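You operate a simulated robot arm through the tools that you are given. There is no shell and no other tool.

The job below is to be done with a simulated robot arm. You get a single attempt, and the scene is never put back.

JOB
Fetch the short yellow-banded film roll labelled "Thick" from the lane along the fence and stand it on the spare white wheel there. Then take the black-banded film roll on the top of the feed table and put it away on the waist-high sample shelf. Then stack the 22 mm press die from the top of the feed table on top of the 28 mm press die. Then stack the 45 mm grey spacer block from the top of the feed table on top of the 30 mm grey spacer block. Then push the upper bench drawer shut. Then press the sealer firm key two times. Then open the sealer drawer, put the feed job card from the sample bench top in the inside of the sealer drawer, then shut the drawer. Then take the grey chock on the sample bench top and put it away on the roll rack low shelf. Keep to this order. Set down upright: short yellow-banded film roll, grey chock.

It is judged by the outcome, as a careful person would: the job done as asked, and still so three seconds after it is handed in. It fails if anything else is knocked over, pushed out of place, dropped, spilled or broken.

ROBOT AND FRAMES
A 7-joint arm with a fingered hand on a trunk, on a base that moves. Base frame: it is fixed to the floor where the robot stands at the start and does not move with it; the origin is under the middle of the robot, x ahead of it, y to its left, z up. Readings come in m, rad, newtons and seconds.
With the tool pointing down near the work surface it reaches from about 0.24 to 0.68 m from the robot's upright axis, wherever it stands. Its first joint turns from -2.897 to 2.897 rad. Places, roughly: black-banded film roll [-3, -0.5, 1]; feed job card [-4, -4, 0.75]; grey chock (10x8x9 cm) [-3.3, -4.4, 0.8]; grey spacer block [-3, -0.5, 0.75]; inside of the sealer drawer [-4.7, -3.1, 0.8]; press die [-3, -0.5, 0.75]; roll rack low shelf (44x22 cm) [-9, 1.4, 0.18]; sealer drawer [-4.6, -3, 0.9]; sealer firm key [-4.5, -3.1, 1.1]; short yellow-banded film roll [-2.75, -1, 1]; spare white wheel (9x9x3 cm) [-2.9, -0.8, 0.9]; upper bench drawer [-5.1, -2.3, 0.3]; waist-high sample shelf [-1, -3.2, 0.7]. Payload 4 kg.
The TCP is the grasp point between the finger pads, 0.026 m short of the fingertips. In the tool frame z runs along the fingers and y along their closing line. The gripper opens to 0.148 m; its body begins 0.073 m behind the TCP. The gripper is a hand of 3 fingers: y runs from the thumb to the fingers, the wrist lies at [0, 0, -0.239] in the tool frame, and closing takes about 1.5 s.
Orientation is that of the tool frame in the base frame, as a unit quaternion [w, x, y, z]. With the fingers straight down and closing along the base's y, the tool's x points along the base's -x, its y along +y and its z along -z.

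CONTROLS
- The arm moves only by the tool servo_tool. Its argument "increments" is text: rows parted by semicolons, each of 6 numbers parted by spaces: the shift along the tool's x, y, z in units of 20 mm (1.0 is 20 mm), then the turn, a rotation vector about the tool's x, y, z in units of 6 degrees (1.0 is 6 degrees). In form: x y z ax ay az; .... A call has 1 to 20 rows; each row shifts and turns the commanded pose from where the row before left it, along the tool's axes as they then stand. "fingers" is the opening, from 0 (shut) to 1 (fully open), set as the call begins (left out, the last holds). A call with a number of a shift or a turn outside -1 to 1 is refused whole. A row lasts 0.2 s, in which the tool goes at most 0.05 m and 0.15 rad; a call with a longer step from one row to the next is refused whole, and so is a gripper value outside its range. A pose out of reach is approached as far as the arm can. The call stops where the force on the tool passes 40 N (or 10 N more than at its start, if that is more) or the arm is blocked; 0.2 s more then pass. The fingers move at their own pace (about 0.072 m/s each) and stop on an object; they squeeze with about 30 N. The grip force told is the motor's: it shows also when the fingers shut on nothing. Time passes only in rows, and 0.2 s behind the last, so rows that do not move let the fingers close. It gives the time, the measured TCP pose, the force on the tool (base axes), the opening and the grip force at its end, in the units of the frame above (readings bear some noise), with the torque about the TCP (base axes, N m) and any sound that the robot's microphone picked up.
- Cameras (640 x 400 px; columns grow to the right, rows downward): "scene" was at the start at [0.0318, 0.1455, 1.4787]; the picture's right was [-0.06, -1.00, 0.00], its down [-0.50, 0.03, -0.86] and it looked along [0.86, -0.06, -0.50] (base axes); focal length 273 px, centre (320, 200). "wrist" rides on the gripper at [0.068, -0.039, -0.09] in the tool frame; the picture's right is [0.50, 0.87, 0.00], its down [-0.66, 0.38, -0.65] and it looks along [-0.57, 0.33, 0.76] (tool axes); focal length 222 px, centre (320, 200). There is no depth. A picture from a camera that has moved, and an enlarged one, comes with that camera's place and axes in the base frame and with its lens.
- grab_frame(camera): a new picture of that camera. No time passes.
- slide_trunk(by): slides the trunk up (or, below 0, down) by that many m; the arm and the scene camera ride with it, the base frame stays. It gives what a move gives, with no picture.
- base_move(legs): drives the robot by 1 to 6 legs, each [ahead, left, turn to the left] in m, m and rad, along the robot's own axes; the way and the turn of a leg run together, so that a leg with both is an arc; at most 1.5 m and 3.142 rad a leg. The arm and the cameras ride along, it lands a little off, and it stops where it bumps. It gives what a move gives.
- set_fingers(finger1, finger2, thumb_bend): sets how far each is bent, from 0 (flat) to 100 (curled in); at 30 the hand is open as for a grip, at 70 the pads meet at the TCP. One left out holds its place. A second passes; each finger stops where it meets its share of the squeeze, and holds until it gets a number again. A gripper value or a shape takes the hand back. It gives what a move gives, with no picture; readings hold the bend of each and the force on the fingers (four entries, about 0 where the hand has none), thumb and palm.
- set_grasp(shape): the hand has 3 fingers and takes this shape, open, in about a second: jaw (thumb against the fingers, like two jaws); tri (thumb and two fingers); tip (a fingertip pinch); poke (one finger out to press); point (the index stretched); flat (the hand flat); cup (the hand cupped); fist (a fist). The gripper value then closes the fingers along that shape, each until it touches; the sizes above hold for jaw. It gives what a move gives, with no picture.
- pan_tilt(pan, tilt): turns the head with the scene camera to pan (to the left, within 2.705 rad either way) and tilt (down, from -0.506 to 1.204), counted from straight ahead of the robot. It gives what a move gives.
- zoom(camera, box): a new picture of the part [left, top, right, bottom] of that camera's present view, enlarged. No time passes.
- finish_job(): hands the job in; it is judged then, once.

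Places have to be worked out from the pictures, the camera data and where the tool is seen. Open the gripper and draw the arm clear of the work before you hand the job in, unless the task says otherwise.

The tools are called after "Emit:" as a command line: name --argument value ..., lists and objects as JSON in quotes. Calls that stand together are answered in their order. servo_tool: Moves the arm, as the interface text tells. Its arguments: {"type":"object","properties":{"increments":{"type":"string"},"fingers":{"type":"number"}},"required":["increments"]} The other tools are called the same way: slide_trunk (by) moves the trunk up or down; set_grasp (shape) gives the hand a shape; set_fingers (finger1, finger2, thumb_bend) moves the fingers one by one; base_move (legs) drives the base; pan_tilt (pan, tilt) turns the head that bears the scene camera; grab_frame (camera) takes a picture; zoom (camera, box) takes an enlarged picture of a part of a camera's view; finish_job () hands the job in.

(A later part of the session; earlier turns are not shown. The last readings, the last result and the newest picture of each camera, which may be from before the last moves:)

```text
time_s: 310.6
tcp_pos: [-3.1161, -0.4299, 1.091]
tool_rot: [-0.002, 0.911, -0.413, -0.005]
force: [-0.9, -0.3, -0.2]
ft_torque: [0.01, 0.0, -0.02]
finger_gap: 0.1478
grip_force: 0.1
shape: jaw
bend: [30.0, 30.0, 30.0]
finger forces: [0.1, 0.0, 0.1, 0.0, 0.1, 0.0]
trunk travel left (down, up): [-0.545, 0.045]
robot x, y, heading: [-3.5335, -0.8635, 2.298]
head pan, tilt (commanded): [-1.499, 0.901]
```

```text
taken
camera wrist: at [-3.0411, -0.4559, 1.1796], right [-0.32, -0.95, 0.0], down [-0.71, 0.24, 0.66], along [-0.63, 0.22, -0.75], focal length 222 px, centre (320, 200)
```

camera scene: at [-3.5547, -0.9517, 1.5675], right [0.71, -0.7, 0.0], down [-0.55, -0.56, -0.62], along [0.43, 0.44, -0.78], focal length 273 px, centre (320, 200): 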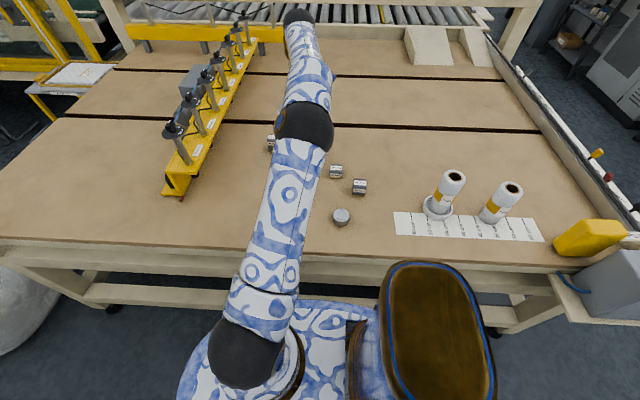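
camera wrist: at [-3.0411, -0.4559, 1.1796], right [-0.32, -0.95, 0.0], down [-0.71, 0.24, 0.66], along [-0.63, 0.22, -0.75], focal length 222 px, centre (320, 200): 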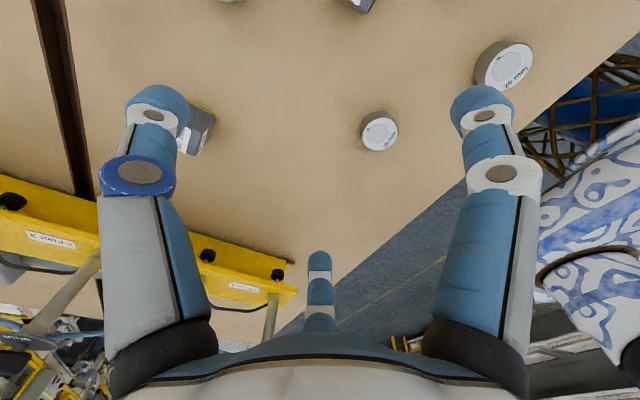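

The arm reaches less far at this height than thought. I'll shift the base a little (8 cm back along the aisle, 4 cm closer to the table), since the platform still has at least 7 cm clearance.

Emit:
base_move --legs '[[-0.08, -0.04, 0]]'

Emit:
servo_tool --increments "0 0 1 0 0 0; 0 0 1 0 0 0; 0 0 1 0 0 0; 0 0 1 0 0 0; 0 0 1 0 0 0; 0 0 1 0 0 0; 0 0 0 0 0 0"

Emit:
grab_frame --camera "wrist"

```text
time_s: 311.7
tcp_pos: [-3.0418, -0.4627, 1.0896]
tool_rot: [-0.003, 0.912, -0.409, -0.004]
force: [-0.2, 0.0, -0.5]
ft_torque: [0.0, 0.0, -0.01]
finger_gap: 0.1479
grip_force: 0.1
shape: jaw
bend: [30.0, 30.0, 30.0]
finger forces: [0.1, 0.0, 0.0, 0.0, 0.0, 0.1]
trunk travel left (down, up): [-0.545, 0.045]
robot x, y, heading: [-3.4553, -0.8971, 2.304]
head pan, tilt (commanded): [-1.499, 0.901]
```

```text
time_s: 313.3
tcp_pos: [-3.0416, -0.4616, 0.9683]
tool_rot: [-0.002, 0.913, -0.409, -0.006]
force: [-0.1, 0.2, 0.4]
ft_torque: [0.01, -0.01, -0.01]
finger_gap: 0.1478
grip_force: 0.1
shape: jaw
bend: [30.0, 30.0, 30.0]
finger forces: [0.1, 0.0, 0.0, 0.1, 0.0, 0.0]
trunk travel left (down, up): [-0.545, 0.045]
robot x, y, heading: [-3.4537, -0.896, 2.3]
head pan, tilt (commanded): [-1.499, 0.901]
```

```text
taken
camera wrist: at [-2.9668, -0.4862, 1.0589], right [-0.31, -0.95, 0.0], down [-0.71, 0.23, 0.66], along [-0.63, 0.21, -0.75], focal length 222 px, centre (320, 200)
```

wrist: 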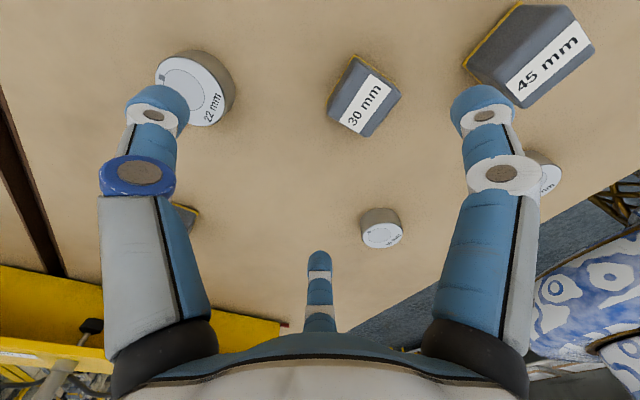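

The small pieces are in view. I'll extend toward the 22 mm die at this height and see whether it is reachable straight down.

Emit:
servo_tool --increments "-0.218 -0.871 0 0 0 0; -0.218 -0.871 0 0 0 0; -0.218 -0.871 0 0 0 0; -0.218 -0.871 0 0 0 0; -0.218 -0.871 0 0 0 0; -0.218 -0.871 0 0 0 0; 0 0 0 0 0 0"

Emit:
grab_frame --camera "wrist"

```text
time_s: 314.9
tcp_pos: [-3.0104, -0.4177, 0.9706]
tool_rot: [-0.001, 0.913, -0.409, -0.005]
force: [-0.3, 1.0, 0.0]
ft_torque: [0.02, 0.02, 0.0]
finger_gap: 0.1478
grip_force: 0.0
shape: jaw
bend: [30.0, 30.0, 30.0]
finger forces: [0.0, 0.0, 0.1, 0.1, 0.0, 0.0]
out of reach, approached as far as the arm can: row 4, 5, 6
trunk travel left (down, up): [-0.545, 0.045]
robot x, y, heading: [-3.4571, -0.8983, 2.306]
head pan, tilt (commanded): [-1.499, 0.901]
```

```text
taken
camera wrist: at [-2.9364, -0.4418, 1.0595], right [-0.31, -0.95, 0.0], down [-0.71, 0.23, 0.66], along [-0.63, 0.21, -0.75], focal length 222 px, centre (320, 200)
```

wrist: 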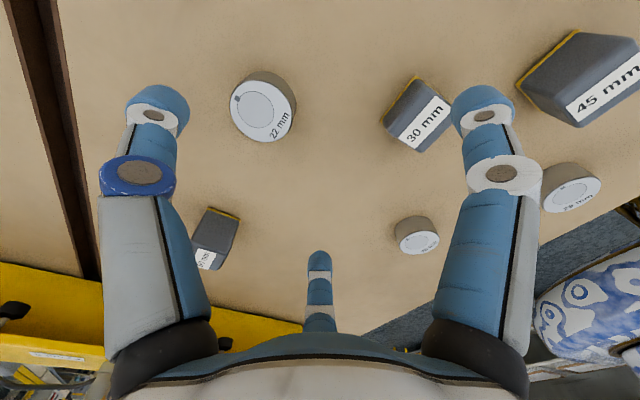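

I need about 5 cm more reach. I'll look straight down at the platform-to-table clearance before moving closer.

Emit:
pan_tilt --pan -1.4 --tilt 1.2

Emit:
zoom --camera "scene" --box '[160, 100, 480, 320]'

```text
time_s: 315.7
tcp_pos: [-3.0104, -0.4168, 0.9698]
tool_rot: [-0.001, 0.912, -0.409, -0.005]
force: [-0.9, -0.5, -0.1]
ft_torque: [0.0, -0.01, -0.02]
finger_gap: 0.1477
grip_force: 0.1
shape: jaw
bend: [30.0, 30.0, 30.0]
finger forces: [0.0, 0.0, 0.1, 0.0, 0.0, 0.0]
trunk travel left (down, up): [-0.545, 0.045]
robot x, y, heading: [-3.4561, -0.8987, 2.306]
head pan, tilt (commanded): [-1.4, 1.201]
```

```text
1.82 times, centred on (320, 210) of scene
camera zoom: at [-3.4937, -0.9969, 1.5477], right [0.78, -0.62, 0.0], down [-0.58, -0.73, -0.36], along [0.23, 0.28, -0.93], focal length 496 px, centre (320, 182)
```

zoom: 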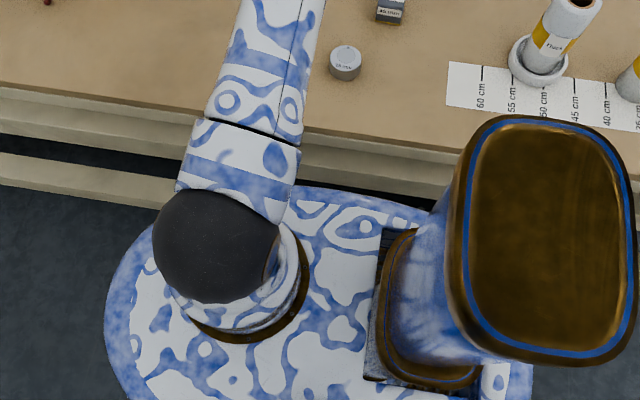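

Clearance is tight (a few cm), so I won't move closer. A 14° tilt outward will give the reach; I'll preshape the fingers, tilt, and move over the die.

Emit:
set_fingers --finger1 47 --finger2 47 --thumb_bend 47

Emit:
servo_tool --increments "0 0 0 0.78 0 0; 0 0 0 0.78 0 0; 0 0 0 0.78 0 0; 0 0 0 0 0 0; -0.233 -0.57 0.743 0 0 0; -0.233 -0.57 0.743 0 0 0; -0.233 -0.57 0.743 0 0 0; 0 0 0 0 0 0"

Emit:
grab_frame --camera "wrist"

```text
time_s: 316.7
tcp_pos: [-3.0104, -0.4173, 0.9698]
tool_rot: [-0.001, 0.912, -0.409, -0.006]
force: [0.1, -0.4, -0.2]
ft_torque: [-0.01, 0.0, -0.04]
finger_gap: 0.0725
grip_force: 0.0
shape: fingers
bend: [47.0, 47.0, 47.0]
finger forces: [0.1, 0.0, 0.1, 0.1, 0.0, 0.0]
trunk travel left (down, up): [-0.545, 0.045]
robot x, y, heading: [-3.4584, -0.8936, 2.301]
head pan, tilt (commanded): [-1.4, 1.201]
```

```text
time_s: 318.5
tcp_pos: [-2.988, -0.3776, 0.9332]
tool_rot: [-0.112, 0.905, -0.407, 0.045]
force: [0.3, 0.5, -0.1]
ft_torque: [0.02, 0.02, -0.01]
finger_gap: 0.0724
grip_force: 0.2
shape: fingers
bend: [47.0, 47.0, 47.0]
finger forces: [0.0, 0.0, 0.0, 0.1, 0.0, 0.0]
trunk travel left (down, up): [-0.545, 0.045]
robot x, y, heading: [-3.4591, -0.8959, 2.305]
head pan, tilt (commanded): [-1.4, 1.201]
```

```text
taken
camera wrist: at [-2.9305, -0.4166, 1.0301], right [-0.3, -0.93, -0.21], down [-0.82, 0.14, 0.55], along [-0.48, 0.34, -0.81], focal length 222 px, centre (320, 200)
```

wrist: 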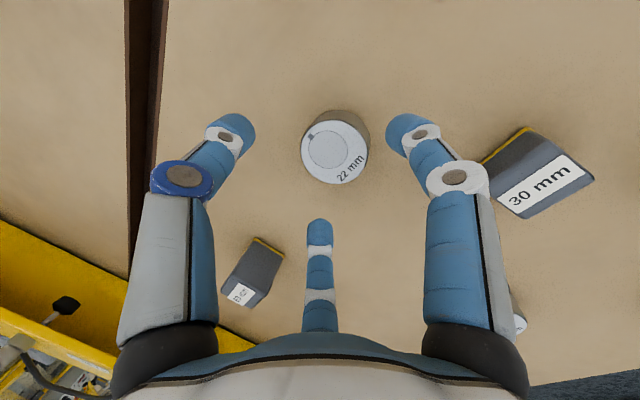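

The die is centred for a vertical descent. I'll lower 4.3 cm.

Emit:
servo_tool --increments "0 0.173 0.695 0 0 0; 0 0.173 0.695 0 0 0; 0 0.12 0.48 0 0 0; 0 0 0 0 0 0"

Emit:
grab_frame --camera "wrist"

```text
time_s: 319.5
tcp_pos: [-2.9887, -0.3763, 0.8952]
tool_rot: [-0.112, 0.906, -0.407, 0.045]
force: [0.1, 0.8, -0.4]
ft_torque: [-0.02, 0.0, 0.01]
finger_gap: 0.0724
grip_force: 0.0
shape: fingers
bend: [47.0, 47.0, 47.0]
finger forces: [0.0, 0.0, 0.0, 0.0, 0.0, 0.0]
trunk travel left (down, up): [-0.545, 0.045]
robot x, y, heading: [-3.4594, -0.8952, 2.305]
head pan, tilt (commanded): [-1.4, 1.201]
```

```text
taken
camera wrist: at [-2.9308, -0.4167, 0.9919], right [-0.3, -0.93, -0.21], down [-0.82, 0.14, 0.55], along [-0.48, 0.34, -0.81], focal length 222 px, centre (320, 200)
```

wrist: 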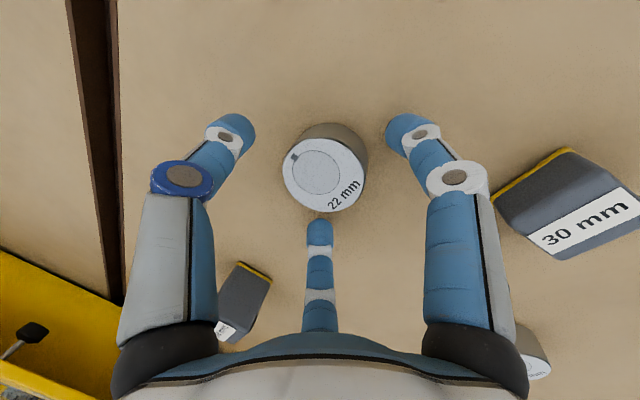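

Well centred. I'll lower a few mm more, close the preshape a bit, and then grasp.

Emit:
servo_tool --increments "0 0.075 0.3 0 0 0; 0 0 0 0 0 0"

Emit:
set_fingers --finger1 53 --finger2 53 --thumb_bend 53

Emit:
servo_tool --increments "0 0.04 0.15 0 0 0; 0 0 0 0 0 0"

Emit:
grab_frame --camera "wrist"

```text
time_s: 320.1
tcp_pos: [-2.9875, -0.3771, 0.89]
tool_rot: [-0.113, 0.905, -0.407, 0.045]
force: [0.3, -0.2, 5.7]
ft_torque: [-0.26, -0.07, -0.07]
finger_gap: 0.0721
grip_force: 2.5
shape: fingers
bend: [47.0, 47.0, 47.0]
finger forces: [5.3, 0.0, 0.0, 0.1, 0.1, 0.1]
trunk travel left (down, up): [-0.545, 0.045]
robot x, y, heading: [-3.4567, -0.8969, 2.299]
head pan, tilt (commanded): [-1.4, 1.201]
```

```text
time_s: 321.1
tcp_pos: [-2.989, -0.3762, 0.8896]
tool_rot: [-0.112, 0.906, -0.407, 0.044]
force: [0.4, -0.7, 0.6]
ft_torque: [-0.02, 0.0, -0.01]
finger_gap: 0.0528
grip_force: 0.5
shape: fingers
bend: [53.0, 53.0, 53.0]
finger forces: [0.2, 0.0, 0.0, 0.1, 0.1, 0.0]
trunk travel left (down, up): [-0.545, 0.045]
robot x, y, heading: [-3.4619, -0.8934, 2.303]
head pan, tilt (commanded): [-1.4, 1.201]
```

```text
time_s: 321.7
tcp_pos: [-2.9885, -0.378, 0.8899]
tool_rot: [-0.115, 0.905, -0.406, 0.046]
force: [-1.1, -3.8, 16.3]
ft_torque: [-0.63, -0.03, -0.12]
finger_gap: 0.052
grip_force: 8.7
shape: fingers
bend: [52.0, 53.0, 53.0]
finger forces: [15.4, 1.3, 0.0, 0.0, 0.1, 0.0]
trunk travel left (down, up): [-0.545, 0.045]
robot x, y, heading: [-3.4557, -0.8991, 2.304]
head pan, tilt (commanded): [-1.4, 1.201]
```

```text
taken
camera wrist: at [-2.9312, -0.4176, 0.9855], right [-0.3, -0.93, -0.22], down [-0.83, 0.14, 0.55], along [-0.48, 0.34, -0.81], focal length 222 px, centre (320, 200)
```

wrist: 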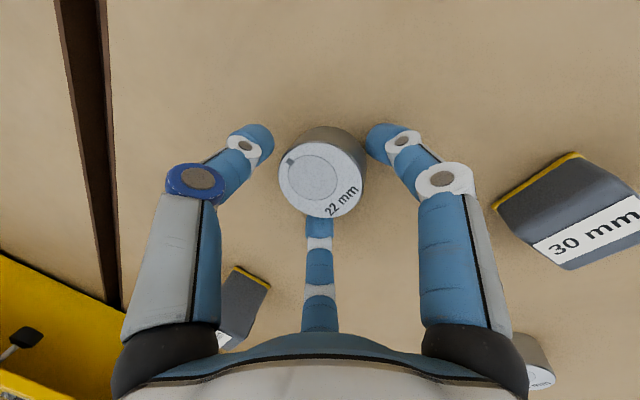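

Fingertips are on the table around the die. I'll ease up 1–2 mm and close the grip.

Emit:
servo_tool --increments "0 -0.02 -0.08 0 0 0; 0 0 0 0 0 0"

Emit:
servo_tool --increments "0 0 0 0 0 0; 0 0 0 0 0 0; 0 0 0 0 0 0; 0 0 0 0 0 0; 0 0 0 0 0 0; 0 0 0 0 0 0; 0 0 0 0 0 0; 0 0 0 0 0 0" --fingers 0

Emit:
grab_frame --camera "wrist"

```text
time_s: 322.3
tcp_pos: [-2.9895, -0.3774, 0.8885]
tool_rot: [-0.114, 0.905, -0.407, 0.045]
force: [-0.5, -2.2, 13.5]
ft_torque: [-0.55, -0.12, -0.06]
finger_gap: 0.0523
grip_force: 6.6
shape: fingers
bend: [52.0, 53.0, 53.0]
finger forces: [12.5, 0.8, 0.1, 0.0, 0.1, 0.0]
trunk travel left (down, up): [-0.545, 0.045]
robot x, y, heading: [-3.4558, -0.8942, 2.303]
head pan, tilt (commanded): [-1.4, 1.201]
```

```text
time_s: 324.1
tcp_pos: [-2.988, -0.3774, 0.8874]
tool_rot: [-0.113, 0.906, -0.407, 0.045]
force: [-1.2, 0.0, -0.3]
ft_torque: [0.01, 0.03, 0.0]
finger_gap: 0.0207
grip_force: 30.0
shape: jaw
bend: [50.0, 53.0, 70.0]
finger forces: [35.4, 34.5, 0.0, 0.1, 37.1, 0.0]
trunk travel left (down, up): [-0.545, 0.045]
robot x, y, heading: [-3.4593, -0.8962, 2.302]
head pan, tilt (commanded): [-1.4, 1.201]
```

```text
taken
camera wrist: at [-2.9306, -0.4164, 0.9842], right [-0.3, -0.93, -0.21], down [-0.82, 0.14, 0.55], along [-0.48, 0.34, -0.81], focal length 222 px, centre (320, 200)
```

wrist: 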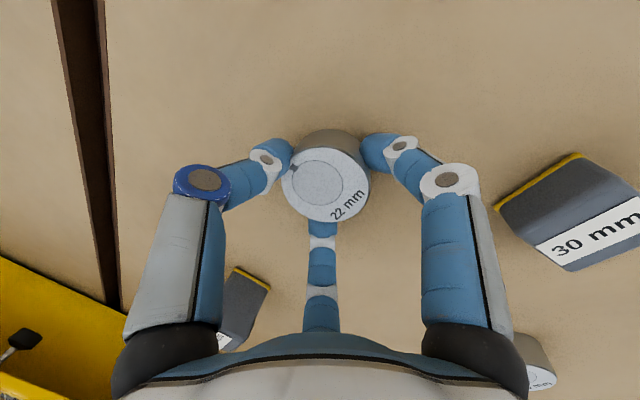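

The die is held with ~35 N per finger. I'll lift it 4 cm and check.

Emit:
servo_tool --increments "0 -0.12 -0.485 0 0 0; 0 -0.12 -0.485 0 0 0; 0 -0.12 -0.485 0 0 0; 0 -0.12 -0.485 0 0 0; 0 -0.12 -0.485 0 0 0; 0 0 0 0 0 0"

Emit:
grab_frame --camera "wrist"

```text
time_s: 325.5
tcp_pos: [-2.9882, -0.3773, 0.939]
tool_rot: [-0.113, 0.906, -0.406, 0.045]
force: [-0.4, -0.5, -3.8]
ft_torque: [0.01, 0.0, -0.02]
finger_gap: 0.0209
grip_force: 29.6
shape: jaw
bend: [50.0, 53.0, 70.0]
finger forces: [35.6, 34.4, 0.0, 0.0, 37.1, 0.0]
trunk travel left (down, up): [-0.545, 0.045]
robot x, y, heading: [-3.4591, -0.8914, 2.302]
head pan, tilt (commanded): [-1.4, 1.201]
```

```text
taken
camera wrist: at [-2.9305, -0.4164, 1.0349], right [-0.3, -0.93, -0.21], down [-0.82, 0.14, 0.55], along [-0.48, 0.34, -0.81], focal length 222 px, centre (320, 200)
```

wrist: 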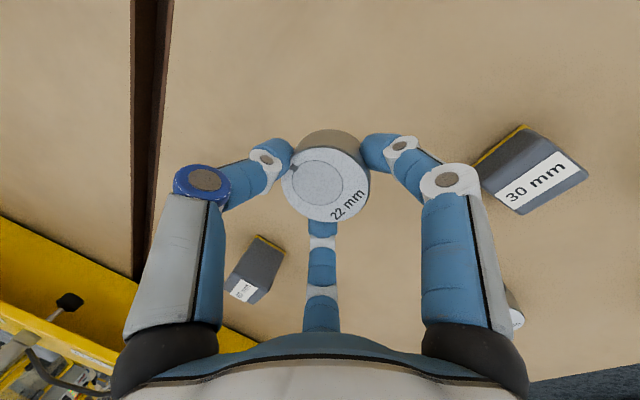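

The die is held level and firmly (~0.38 kg). I'll lift further and carry it toward the 28 mm die, keeping the tilt so the die stays level.

Emit:
servo_tool --increments "0 -0.247 -0.987 0 0 0; 0 -0.247 -0.987 0 0 0; 0 -0.247 -0.987 0 0 0; 0.239 0.906 -0.226 0 0 0; 0.239 0.906 -0.226 0 0 0; 0.239 0.906 -0.226 0 0 0; 0.239 0.906 -0.226 0 0 0; 0.239 0.906 -0.226 0 0 0; 0.239 0.906 -0.226 0 0 0; 0.239 0.906 -0.226 0 0 0; 0.239 0.906 -0.226 0 0 0; 0.239 0.906 -0.226 0 0 0; 0.239 0.906 -0.226 0 0 0; 0.239 0.906 -0.226 0 0 0; 0.239 0.906 -0.226 0 0 0; 0.239 0.906 -0.226 0 0 0; 0.239 0.906 -0.226 0 0 0; 0 0 0 0 0 0"

Emit:
grab_frame --camera "wrist"

Emit:
pan_tilt --pan -1.3 --tilt 1.0

Emit:
grab_frame --camera "scene"

```text
time_s: 329.3
tcp_pos: [-3.1392, -0.6019, 0.9988]
tool_rot: [-0.114, 0.905, -0.407, 0.045]
force: [-0.4, 0.2, -2.9]
ft_torque: [0.0, -0.04, 0.0]
finger_gap: 0.021
grip_force: 30.4
shape: jaw
bend: [50.0, 53.0, 70.0]
finger forces: [35.7, 34.0, 0.1, 0.1, 37.0, 0.0]
trunk travel left (down, up): [-0.545, 0.045]
robot x, y, heading: [-3.4611, -0.897, 2.302]
head pan, tilt (commanded): [-1.4, 1.201]
```

```text
taken
camera wrist: at [-3.0806, -0.6415, 1.0949], right [-0.3, -0.93, -0.21], down [-0.82, 0.14, 0.55], along [-0.48, 0.34, -0.81], focal length 222 px, centre (320, 200)
```

wrist: 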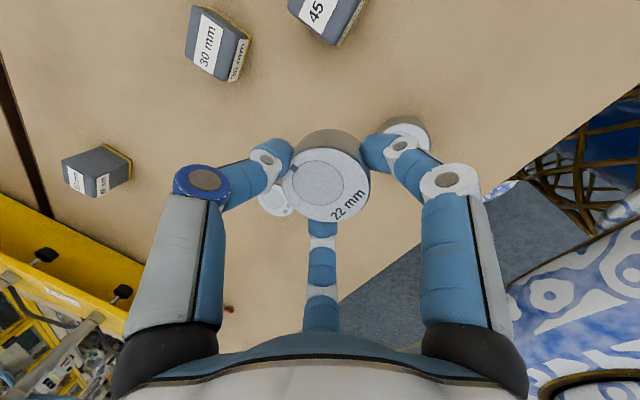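

```text
time_s: 330.0
tcp_pos: [-3.1386, -0.602, 0.9972]
tool_rot: [-0.112, 0.906, -0.407, 0.044]
force: [0.3, 0.2, -3.4]
ft_torque: [0.03, 0.02, 0.0]
finger_gap: 0.0211
grip_force: 30.3
shape: jaw
bend: [50.0, 53.0, 70.0]
finger forces: [35.9, 34.0, 0.0, 0.0, 37.1, 0.0]
trunk travel left (down, up): [-0.545, 0.045]
robot x, y, heading: [-3.4551, -0.8932, 2.302]
head pan, tilt (commanded): [-1.3, 1.0]
```

```text
taken
camera scene: at [-3.4908, -0.9822, 1.5602], right [0.84, -0.54, 0.0], down [-0.45, -0.71, -0.54], along [0.29, 0.45, -0.84], focal length 273 px, centre (320, 200)
```

scene: 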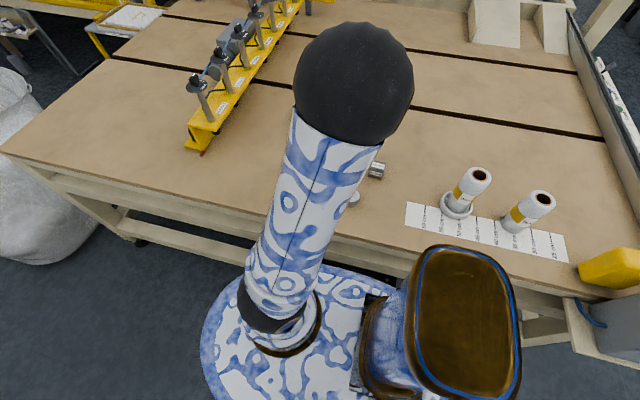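

The 28 mm die is seen where predicted, at about (-3.165, -0.649). I'll move above it and lower to ~1 cm above.

Emit:
servo_tool --increments "0.247 0.897 -0.223 0 0 0; 0.247 0.897 -0.223 0 0 0; 0.247 0.897 -0.223 0 0 0; 0 0.206 0.825 0 0 0; 0 0.206 0.825 0 0 0; 0 0.206 0.825 0 0 0; 0 0 0 0 0 0"

Emit:
grab_frame --camera "wrist"

Emit:
pan_tilt --pan -1.9 --tilt 0.9

Emit:
grab_frame --camera "scene"

```text
time_s: 331.6
tcp_pos: [-3.1699, -0.6497, 0.9471]
tool_rot: [-0.112, 0.906, -0.406, 0.045]
force: [-0.5, -0.2, -3.1]
ft_torque: [0.03, 0.0, -0.03]
finger_gap: 0.0209
grip_force: 30.2
shape: jaw
bend: [50.0, 53.0, 70.0]
finger forces: [36.0, 33.8, 0.0, 0.0, 37.0, 0.1]
trunk travel left (down, up): [-0.545, 0.045]
robot x, y, heading: [-3.4545, -0.8959, 2.296]
head pan, tilt (commanded): [-1.3, 1.0]
```

```text
taken
camera wrist: at [-3.1124, -0.6887, 1.044], right [-0.3, -0.93, -0.21], down [-0.82, 0.14, 0.55], along [-0.48, 0.34, -0.81], focal length 222 px, centre (320, 200)
```

wrist: 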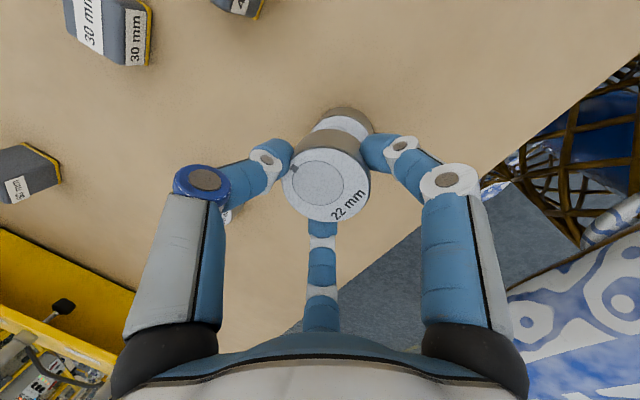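

```text
time_s: 332.6
tcp_pos: [-3.1706, -0.6484, 0.9485]
tool_rot: [-0.112, 0.905, -0.407, 0.044]
force: [0.4, -0.1, -2.9]
ft_torque: [-0.01, -0.01, -0.03]
finger_gap: 0.0205
grip_force: 30.0
shape: jaw
bend: [50.0, 53.0, 70.0]
finger forces: [36.0, 33.9, 0.1, 0.0, 36.9, 0.0]
trunk travel left (down, up): [-0.545, 0.045]
robot x, y, heading: [-3.4585, -0.8951, 2.302]
head pan, tilt (commanded): [-1.901, 0.901]
```

```text
taken
camera scene: at [-3.4589, -1.0113, 1.5675], right [0.39, -0.92, 0.0], down [-0.72, -0.31, -0.62], along [0.57, 0.24, -0.78], focal length 273 px, centre (320, 200)
```

scene: 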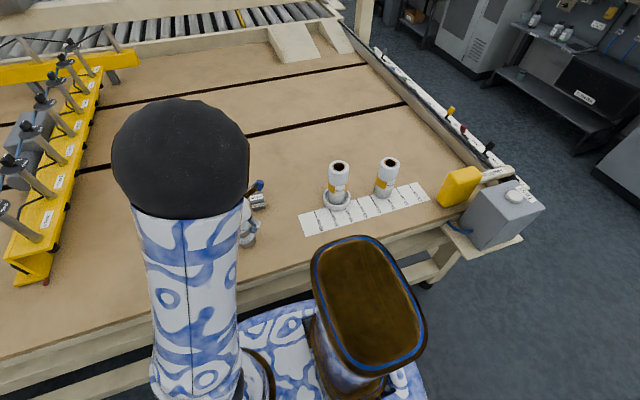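

The alignment looks within 3 mm. I'll apply a small correction and lower slowly to contact.

Emit:
servo_tool --increments "0.08 0.13 -0.03 0 0 0; 0 0.1 0.4 0 0 0; 0 0.1 0.4 0 0 0; 0 0.08 0.33 0 0 0; 0 0 0 0 0 0"

Emit:
servo_tool --increments "0 0.036 0.145 0 0 0; 0 0 0 0 0 0"

Emit:
servo_tool --increments "0 0.036 0.145 0 0 0; 0 0 0 0 0 0"

Emit:
grab_frame --camera "wrist"

```text
time_s: 333.8
tcp_pos: [-3.1723, -0.6524, 0.9237]
tool_rot: [-0.113, 0.906, -0.406, 0.045]
force: [0.2, 0.0, -2.9]
ft_torque: [-0.03, 0.0, -0.03]
finger_gap: 0.0207
grip_force: 30.2
shape: jaw
bend: [50.0, 53.0, 70.0]
finger forces: [35.9, 33.8, 0.0, 0.1, 36.8, 0.0]
trunk travel left (down, up): [-0.545, 0.045]
robot x, y, heading: [-3.4575, -0.8975, 2.302]
head pan, tilt (commanded): [-1.901, 0.901]
```

```text
time_s: 334.4
tcp_pos: [-3.171, -0.6524, 0.9217]
tool_rot: [-0.113, 0.905, -0.407, 0.045]
force: [0.5, 0.0, -3.1]
ft_torque: [-0.01, 0.04, 0.01]
finger_gap: 0.0207
grip_force: 29.8
shape: jaw
bend: [50.0, 53.0, 70.0]
finger forces: [35.9, 33.8, 0.0, 0.1, 36.8, 0.0]
trunk travel left (down, up): [-0.545, 0.045]
robot x, y, heading: [-3.4563, -0.8979, 2.301]
head pan, tilt (commanded): [-1.901, 0.901]
```

```text
time_s: 335.0
tcp_pos: [-3.1717, -0.6506, 0.9183]
tool_rot: [-0.113, 0.905, -0.407, 0.045]
force: [0.1, 0.0, -2.8]
ft_torque: [0.02, 0.04, 0.0]
finger_gap: 0.0209
grip_force: 29.6
shape: jaw
bend: [50.0, 53.0, 70.0]
finger forces: [36.0, 33.9, 0.0, 0.1, 36.9, 0.0]
trunk travel left (down, up): [-0.545, 0.045]
robot x, y, heading: [-3.4582, -0.8937, 2.299]
head pan, tilt (commanded): [-1.901, 0.901]
```

```text
taken
camera wrist: at [-3.1134, -0.6912, 1.0145], right [-0.3, -0.93, -0.21], down [-0.82, 0.14, 0.55], along [-0.48, 0.34, -0.81], focal length 222 px, centre (320, 200)
```

wrist: 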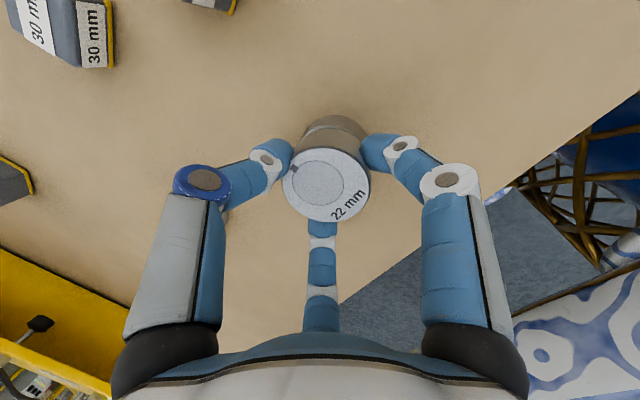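

Almost in contact and well aligned. I'll continue in 2 mm steps.

Emit:
servo_tool --increments "0 0.024 0.1 0 0 0; 0 0 0 0 0 0"

Emit:
servo_tool --increments "0 0.024 0.1 0 0 0; 0 0 0 0 0 0"

Emit:
servo_tool --increments "0 0.024 0.1 0 0 0; 0 0 0 0 0 0"

```text
time_s: 335.6
tcp_pos: [-3.1713, -0.6517, 0.9155]
tool_rot: [-0.113, 0.905, -0.407, 0.045]
force: [-0.4, 0.5, -2.7]
ft_torque: [-0.01, 0.0, 0.01]
finger_gap: 0.0208
grip_force: 30.4
shape: jaw
bend: [50.0, 53.0, 70.0]
finger forces: [35.9, 33.9, 0.1, 0.1, 36.8, 0.0]
trunk travel left (down, up): [-0.545, 0.045]
robot x, y, heading: [-3.4585, -0.8904, 2.303]
head pan, tilt (commanded): [-1.901, 0.901]
```

```text
time_s: 336.2
tcp_pos: [-3.1719, -0.6523, 0.9143]
tool_rot: [-0.112, 0.906, -0.407, 0.044]
force: [0.5, 0.1, -3.2]
ft_torque: [0.0, 0.01, -0.03]
finger_gap: 0.0207
grip_force: 29.4
shape: jaw
bend: [50.0, 53.0, 70.0]
finger forces: [35.9, 33.7, 0.1, 0.0, 36.8, 0.0]
trunk travel left (down, up): [-0.545, 0.045]
robot x, y, heading: [-3.4576, -0.8955, 2.3]
head pan, tilt (commanded): [-1.901, 0.901]
```

```text
time_s: 336.8
tcp_pos: [-3.171, -0.6514, 0.9112]
tool_rot: [-0.113, 0.906, -0.406, 0.044]
force: [0.7, 0.3, 5.3]
ft_torque: [-0.14, 0.08, 0.01]
finger_gap: 0.0209
grip_force: 29.8
shape: jaw
bend: [50.0, 53.0, 70.0]
finger forces: [37.5, 35.4, 0.1, 0.0, 39.3, 0.0]
trunk travel left (down, up): [-0.545, 0.045]
robot x, y, heading: [-3.4589, -0.8947, 2.305]
head pan, tilt (commanded): [-1.901, 0.901]
```

Contact with a light press; the die measures 24 mm tall. I'll open the fingers partially to release.

Emit:
set_fingers --finger1 46 --finger2 46 --thumb_bend 46

Emit:
grab_frame --camera "wrist"

```text
time_s: 337.8
tcp_pos: [-3.1703, -0.6519, 0.9112]
tool_rot: [-0.113, 0.905, -0.407, 0.045]
force: [0.7, -0.6, 0.0]
ft_torque: [0.01, 0.05, 0.02]
finger_gap: 0.0748
grip_force: 0.1
shape: fingers
bend: [46.0, 46.0, 46.0]
finger forces: [0.0, 0.0, 0.0, 0.0, 0.0, 0.0]
trunk travel left (down, up): [-0.545, 0.045]
robot x, y, heading: [-3.4559, -0.8966, 2.299]
head pan, tilt (commanded): [-1.901, 0.901]
```

```text
taken
camera wrist: at [-3.1139, -0.6911, 1.0085], right [-0.3, -0.93, -0.21], down [-0.82, 0.14, 0.55], along [-0.48, 0.34, -0.81], focal length 222 px, centre (320, 200)
```

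wrist: 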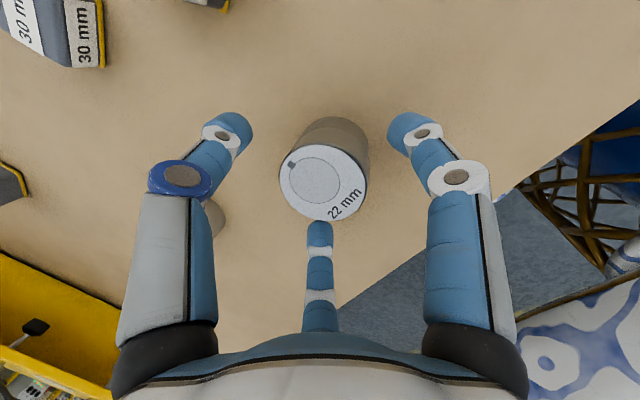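

Released with the dies neatly stacked. I'll raise the hand straight up.

Emit:
servo_tool --increments "0 -0.12 -0.485 0 0 0; 0 -0.242 -0.97 0 0 0; 0 -0.242 -0.97 0 0 0; 0 -0.242 -0.97 0 0 0; 0 -0.242 -0.97 0 0 0; 0 0 0 0 0 0"

Emit:
grab_frame --camera "wrist"

```text
time_s: 339.2
tcp_pos: [-3.1714, -0.6529, 1.0011]
tool_rot: [-0.113, 0.906, -0.406, 0.044]
force: [-0.4, -0.6, -0.3]
ft_torque: [0.0, -0.01, -0.02]
finger_gap: 0.0751
grip_force: 0.0
shape: fingers
bend: [46.0, 46.0, 46.0]
finger forces: [0.0, 0.0, 0.0, 0.1, 0.1, 0.1]
trunk travel left (down, up): [-0.545, 0.045]
robot x, y, heading: [-3.4589, -0.8951, 2.307]
head pan, tilt (commanded): [-1.901, 0.901]
```

```text
taken
camera wrist: at [-3.1136, -0.6928, 1.0985], right [-0.3, -0.93, -0.21], down [-0.82, 0.14, 0.55], along [-0.48, 0.34, -0.81], focal length 222 px, centre (320, 200)
```

wrist: 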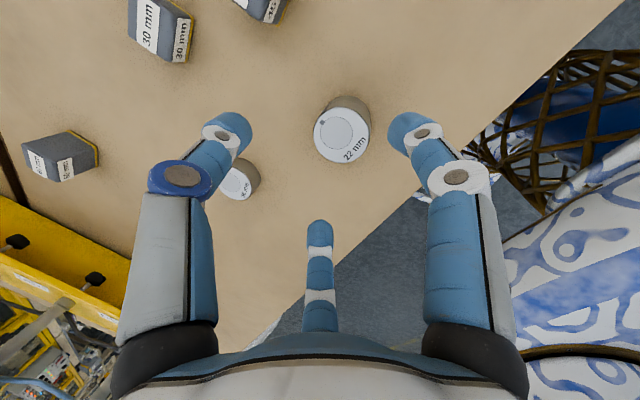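

The die stack stands well. Next is the 45 mm block at about (-3.032, -0.609); it is within straight-down reach. I'll bring the tool vertical and move over it.

Emit:
servo_tool --increments "0 0 0 -0.78 0 0; 0 0 0 -0.78 0 0; 0 0 0 -0.77 0 0; 0.424 -0.953 0 0 0 0; 0.424 -0.953 0 0 0 0; 0.424 -0.953 0 0 0 0; 0.424 -0.953 0 0 0 0; 0.424 -0.953 0 0 0 0; 0.424 -0.953 0 0 0 0; 0.424 -0.953 0 0 0 0; 0 0 0 0 0 0"

Emit:
grab_frame --camera "wrist"

```text
time_s: 341.6
tcp_pos: [-3.0314, -0.6087, 1.0012]
tool_rot: [-0.002, 0.912, -0.409, -0.005]
force: [0.2, -0.7, -0.1]
ft_torque: [0.0, 0.02, -0.01]
finger_gap: 0.075
grip_force: 0.0
shape: fingers
bend: [46.0, 46.0, 46.0]
finger forces: [0.0, 0.0, 0.0, 0.0, 0.1, 0.1]
trunk travel left (down, up): [-0.545, 0.045]
robot x, y, heading: [-3.4569, -0.8946, 2.303]
head pan, tilt (commanded): [-1.901, 0.901]
```

```text
taken
camera wrist: at [-2.9564, -0.6325, 1.0905], right [-0.31, -0.95, 0.0], down [-0.71, 0.23, 0.66], along [-0.63, 0.21, -0.75], focal length 222 px, centre (320, 200)
```

wrist: 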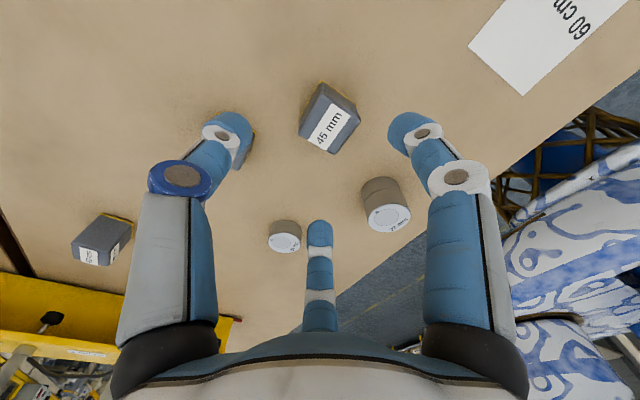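

I'll enlarge the wrist view to find the block's centre and orientation.

Emit:
zoom --camera "wrist" --box '[260, 60, 400, 180]'

```text
3.33 times, centred on (330, 120) of wrist
camera zoom: at [-2.9564, -0.6325, 1.0905], right [-0.31, -0.95, 0.0], down [-0.71, 0.23, 0.66], along [-0.63, 0.21, -0.75], focal length 740 px, centre (287, 467)
```

zoom: 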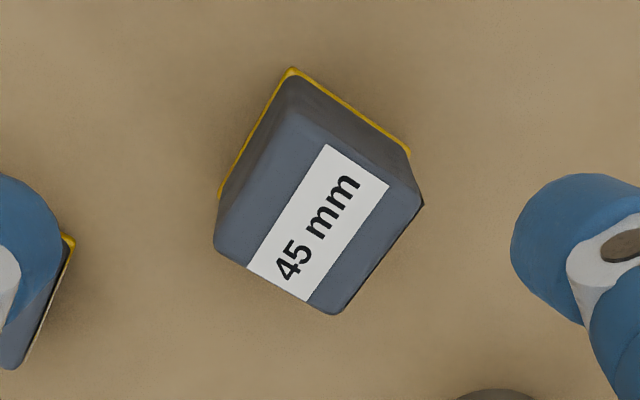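

The block's top centre is at about (-3.037, -0.614) and its faces line up with the tool axes. I'll correct 7 mm and lower around it.

Emit:
servo_tool --increments "0 0.33 0.9 0 0 0; 0 0 0.9 0 0 0; 0 0 0.9 0 0 0; 0 0 0.9 0 0 0; 0 0 0.9 0 0 0; 0 0 0.7 0 0 0; 0 0 0.35 0 0 0; 0 0 0 0 0 0"

Emit:
grab_frame --camera "wrist"

```text
time_s: 343.4
tcp_pos: [-3.0371, -0.6129, 0.889]
tool_rot: [-0.002, 0.913, -0.409, -0.005]
force: [0.6, -0.3, -0.9]
ft_torque: [-0.04, 0.02, 0.0]
finger_gap: 0.075
grip_force: 0.1
shape: fingers
bend: [46.0, 46.0, 46.0]
finger forces: [0.0, 0.1, 0.0, 0.1, 0.1, 0.0]
trunk travel left (down, up): [-0.545, 0.045]
robot x, y, heading: [-3.4624, -0.8969, 2.3]
head pan, tilt (commanded): [-1.901, 0.901]
```

```text
taken
camera wrist: at [-2.9622, -0.6364, 0.9791], right [-0.31, -0.95, 0.0], down [-0.71, 0.23, 0.66], along [-0.63, 0.21, -0.75], focal length 222 px, centre (320, 200)
```

wrist: 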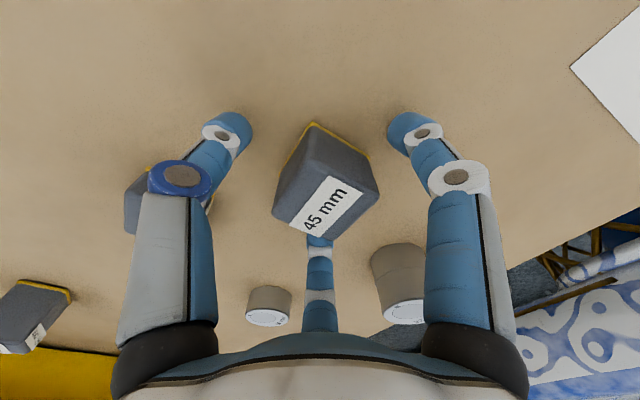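

The block is centred within 4 mm. I'll close the grip.

Emit:
servo_tool --increments "0.1 0.17 0 0 0 0; 0 0 0 0 0 0"

Emit:
servo_tool --increments "0 0 0 0 0 0; 0 0 0 0 0 0; 0 0 0 0 0 0; 0 0 0 0 0 0; 0 0 0 0 0 0; 0 0 0 0 0 0; 0 0 0 0 0 0" --fingers 0

Emit:
grab_frame --camera "wrist"

```text
time_s: 344.0
tcp_pos: [-3.0375, -0.6156, 0.8893]
tool_rot: [-0.002, 0.913, -0.408, -0.004]
force: [0.5, -0.3, -0.6]
ft_torque: [0.01, -0.03, 0.01]
finger_gap: 0.0753
grip_force: 0.0
shape: fingers
bend: [46.0, 46.0, 46.0]
finger forces: [0.0, 0.0, 0.0, 0.0, 0.1, 0.0]
trunk travel left (down, up): [-0.545, 0.045]
robot x, y, heading: [-3.462, -0.8956, 2.303]
head pan, tilt (commanded): [-1.901, 0.901]
```

```text
time_s: 345.6
tcp_pos: [-3.0375, -0.6153, 0.8897]
tool_rot: [-0.001, 0.912, -0.41, -0.005]
force: [0.5, 0.3, 0.3]
ft_torque: [-0.02, 0.03, -0.02]
finger_gap: 0.042
grip_force: 30.0
shape: jaw
bend: [77.0, 77.0, 70.0]
finger forces: [23.6, 23.7, 0.0, 0.1, 26.7, 0.0]
trunk travel left (down, up): [-0.545, 0.045]
robot x, y, heading: [-3.4546, -0.8961, 2.302]
head pan, tilt (commanded): [-1.901, 0.901]
```

```text
taken
camera wrist: at [-2.9633, -0.64, 0.9794], right [-0.31, -0.95, 0.0], down [-0.71, 0.23, 0.66], along [-0.63, 0.21, -0.75], focal length 222 px, centre (320, 200)
```

wrist: 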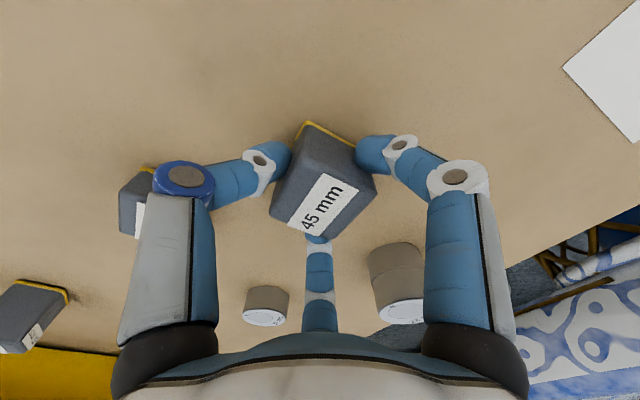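

Gripped evenly. I'll lift 6 cm and check.

Emit:
servo_tool --increments "0 0 -0.5 0 0 0; 0 0 -0.5 0 0 0; 0 0 -1 0 0 0; 0 0 -1 0 0 0; 0 0 0 0 0 0"

Emit:
grab_frame --camera "wrist"

Emit:
zoom --camera "wrist" --box '[80, 60, 240, 220]'

```text
time_s: 346.8
tcp_pos: [-3.0385, -0.6162, 0.9496]
tool_rot: [-0.002, 0.912, -0.409, -0.004]
force: [0.2, -1.4, -1.4]
ft_torque: [-0.06, 0.01, 0.0]
finger_gap: 0.042
grip_force: 29.9
shape: jaw
bend: [77.0, 77.0, 70.0]
finger forces: [23.8, 23.8, 0.0, 0.1, 26.6, 0.0]
trunk travel left (down, up): [-0.545, 0.045]
robot x, y, heading: [-3.4601, -0.896, 2.301]
head pan, tilt (commanded): [-1.901, 0.901]
```

```text
taken
camera wrist: at [-2.9629, -0.6409, 1.0392], right [-0.31, -0.95, -0.01], down [-0.71, 0.23, 0.66], along [-0.63, 0.21, -0.75], focal length 222 px, centre (320, 200)
```

wrist: 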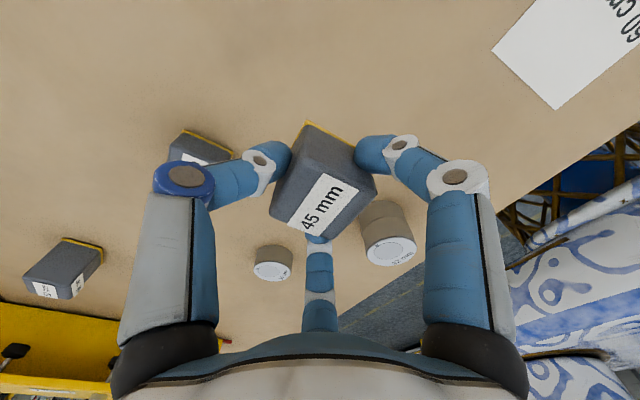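

```text
2.50 times, centred on (160, 140) of wrist
camera zoom: at [-2.9629, -0.6409, 1.0392], right [-0.31, -0.95, -0.01], down [-0.71, 0.23, 0.66], along [-0.63, 0.21, -0.75], focal length 555 px, centre (720, 350)
```

zoom: 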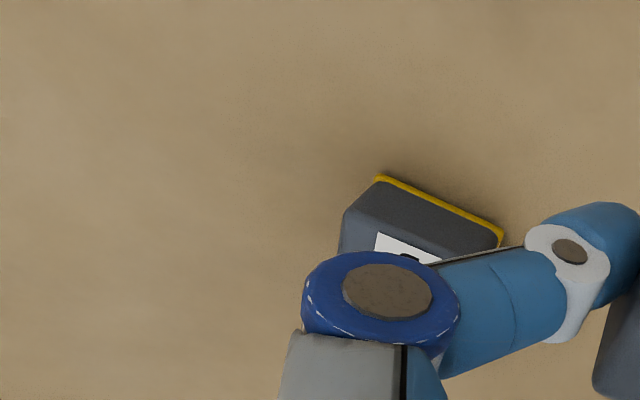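

Held well. To measure the 30 mm block accurately I'll move to a spot where the wrist camera sees it between the fingers.

Emit:
servo_tool --increments "-0.955 -0.371 -0.357 0 0 0; -0.955 -0.371 -0.357 0 0 0; -0.955 -0.371 -0.357 0 0 0; -0.955 -0.371 -0.357 0 0 0; -0.955 -0.371 -0.357 0 0 0; -0.955 -0.371 -0.357 0 0 0; -0.955 -0.371 -0.357 0 0 0; 0 0 0 0 0 0"

Emit:
grab_frame --camera "wrist"

Emit:
zoom --camera "wrist" --box '[240, 20, 400, 180]'

```text
time_s: 348.6
tcp_pos: [-3.087, -0.4816, 1.0011]
tool_rot: [-0.001, 0.912, -0.41, -0.005]
force: [-1.0, 0.0, -0.1]
ft_torque: [0.01, 0.06, 0.01]
finger_gap: 0.0418
grip_force: 29.5
shape: jaw
bend: [77.0, 77.0, 70.0]
finger forces: [23.8, 23.8, 0.1, 0.0, 26.6, 0.1]
trunk travel left (down, up): [-0.545, 0.045]
robot x, y, heading: [-3.4564, -0.8921, 2.298]
head pan, tilt (commanded): [-1.901, 0.901]
```

```text
taken
camera wrist: at [-3.013, -0.5063, 1.0909], right [-0.31, -0.95, 0.0], down [-0.71, 0.23, 0.66], along [-0.63, 0.21, -0.75], focal length 222 px, centre (320, 200)
```

wrist: 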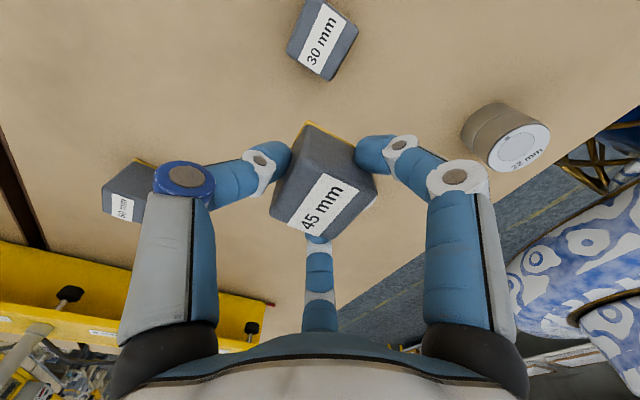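

```text
2.50 times, centred on (320, 100) of wrist
camera zoom: at [-3.013, -0.5063, 1.0909], right [-0.31, -0.95, 0.0], down [-0.71, 0.23, 0.66], along [-0.63, 0.21, -0.75], focal length 555 px, centre (320, 450)
```

zoom: 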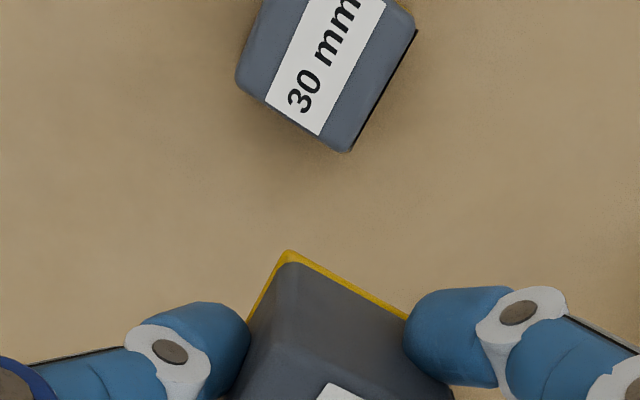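

The 30 mm block's top centre is at (-3.033, -0.502). I'll move above it and lower to just above contact.

Emit:
servo_tool --increments "0.838 -0.47 0 0 0 0; 0.838 -0.47 0 0 0 0; 0.838 -0.47 0 0 0 0; 0 0 0 0 0 0; 0 0 0.9 0 0 0; 0 0 0.9 0 0 0; 0 0 0.9 0 0 0; 0 0 0.7 0 0 0; 0 0 0 0 0 0"

Emit:
grab_frame --camera "wrist"

Emit:
pan_tilt --pan -1.0 --tilt 0.85

Emit:
grab_frame --camera "scene"

```text
time_s: 350.6
tcp_pos: [-3.0331, -0.499, 0.9317]
tool_rot: [-0.002, 0.913, -0.409, -0.005]
force: [-0.2, -0.8, -0.8]
ft_torque: [0.02, 0.0, 0.01]
finger_gap: 0.0417
grip_force: 30.2
shape: jaw
bend: [77.0, 77.0, 70.0]
finger forces: [23.7, 23.7, 0.0, 0.0, 26.5, 0.1]
trunk travel left (down, up): [-0.545, 0.045]
robot x, y, heading: [-3.4523, -0.8958, 2.302]
head pan, tilt (commanded): [-1.901, 0.901]
```

```text
taken
camera wrist: at [-2.959, -0.5246, 1.0222], right [-0.31, -0.95, 0.0], down [-0.71, 0.23, 0.66], along [-0.63, 0.21, -0.75], focal length 222 px, centre (320, 200)
```

wrist: 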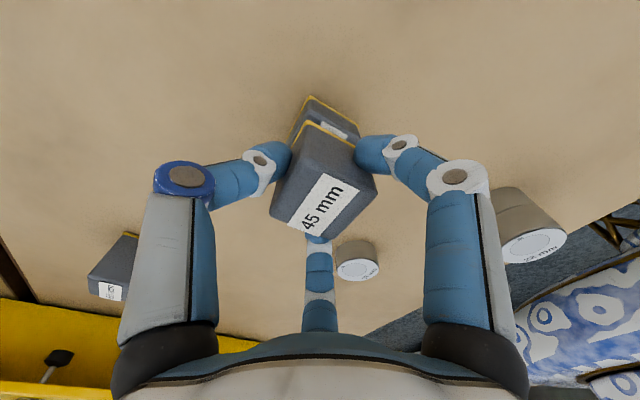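

```text
time_s: 351.8
tcp_pos: [-3.0331, -0.4999, 0.9327]
tool_rot: [-0.002, 0.913, -0.409, -0.005]
force: [-0.6, -1.0, -1.1]
ft_torque: [0.01, 0.01, -0.01]
finger_gap: 0.0419
grip_force: 30.5
shape: jaw
bend: [77.0, 77.0, 70.0]
finger forces: [23.6, 23.8, 0.1, 0.0, 26.5, 0.0]
trunk travel left (down, up): [-0.545, 0.045]
robot x, y, heading: [-3.4578, -0.8938, 2.3]
head pan, tilt (commanded): [-1.0, 0.85]
```

```text
taken
camera scene: at [-3.5075, -0.9655, 1.5714], right [0.96, -0.27, 0.0], down [-0.2, -0.72, -0.66], along [0.18, 0.64, -0.75], focal length 273 px, centre (320, 200)
```

scene: 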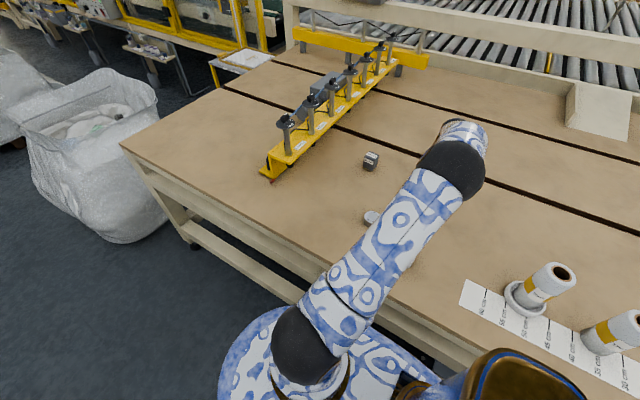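

I'll zoom the wrist view to compare the two blocks' edges.

Emit:
zoom --camera "wrist" --box '[260, 80, 390, 160]'

```text
4.92 times, centred on (325, 120) of wrist
camera zoom: at [-2.9591, -0.5247, 1.0224], right [-0.31, -0.95, 0.0], down [-0.71, 0.23, 0.66], along [-0.63, 0.21, -0.75], focal length 1094 px, centre (295, 594)
```

zoom: 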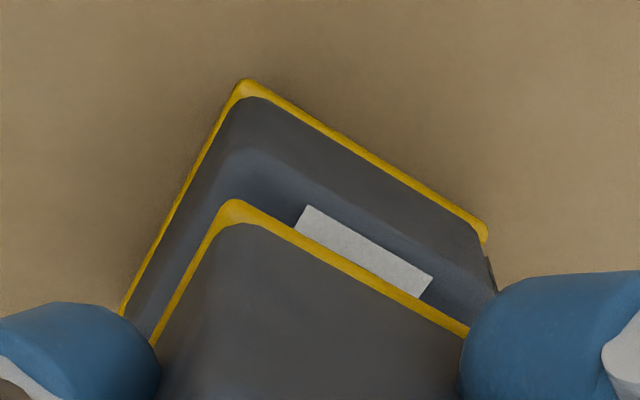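

The corners coincide within 2 mm. I'll lower to contact in small steps.

Emit:
servo_tool --increments "0.08 -0.03 0.25 0 0 0; 0 0 0.2 0 0 0; 0 0 0 0 0 0"

Emit:
servo_tool --increments "0 0 0.1 0 0 0; 0 0 0 0 0 0"

Emit:
servo_tool --increments "0 0 0.1 0 0 0; 0 0 0 0 0 0"

```text
time_s: 352.6
tcp_pos: [-3.0324, -0.5005, 0.923]
tool_rot: [-0.001, 0.912, -0.409, -0.005]
force: [0.9, 0.6, 0.1]
ft_torque: [0.02, 0.02, -0.03]
finger_gap: 0.0422
grip_force: 30.5
shape: jaw
bend: [77.0, 77.0, 70.0]
finger forces: [23.7, 23.9, 0.0, 0.0, 26.4, 0.1]
trunk travel left (down, up): [-0.545, 0.045]
robot x, y, heading: [-3.4563, -0.8962, 2.302]
head pan, tilt (commanded): [-1.0, 0.85]
```

```text
time_s: 353.2
tcp_pos: [-3.0326, -0.5008, 0.9207]
tool_rot: [-0.002, 0.913, -0.409, -0.006]
force: [-0.7, -0.1, -0.9]
ft_torque: [0.01, 0.01, 0.05]
finger_gap: 0.0416
grip_force: 29.9
shape: jaw
bend: [77.0, 77.0, 70.0]
finger forces: [23.7, 23.7, 0.0, 0.1, 26.4, 0.0]
trunk travel left (down, up): [-0.545, 0.045]
robot x, y, heading: [-3.4575, -0.8971, 2.303]
head pan, tilt (commanded): [-1.0, 0.85]
```

```text
time_s: 353.8
tcp_pos: [-3.0322, -0.5005, 0.9195]
tool_rot: [-0.002, 0.912, -0.41, -0.005]
force: [0.1, 0.2, -1.2]
ft_torque: [0.0, 0.02, 0.03]
finger_gap: 0.042
grip_force: 29.9
shape: jaw
bend: [77.0, 77.0, 70.0]
finger forces: [23.6, 23.8, 0.0, 0.0, 26.4, 0.0]
trunk travel left (down, up): [-0.545, 0.045]
robot x, y, heading: [-3.4535, -0.8961, 2.301]
head pan, tilt (commanded): [-1.0, 0.85]
```

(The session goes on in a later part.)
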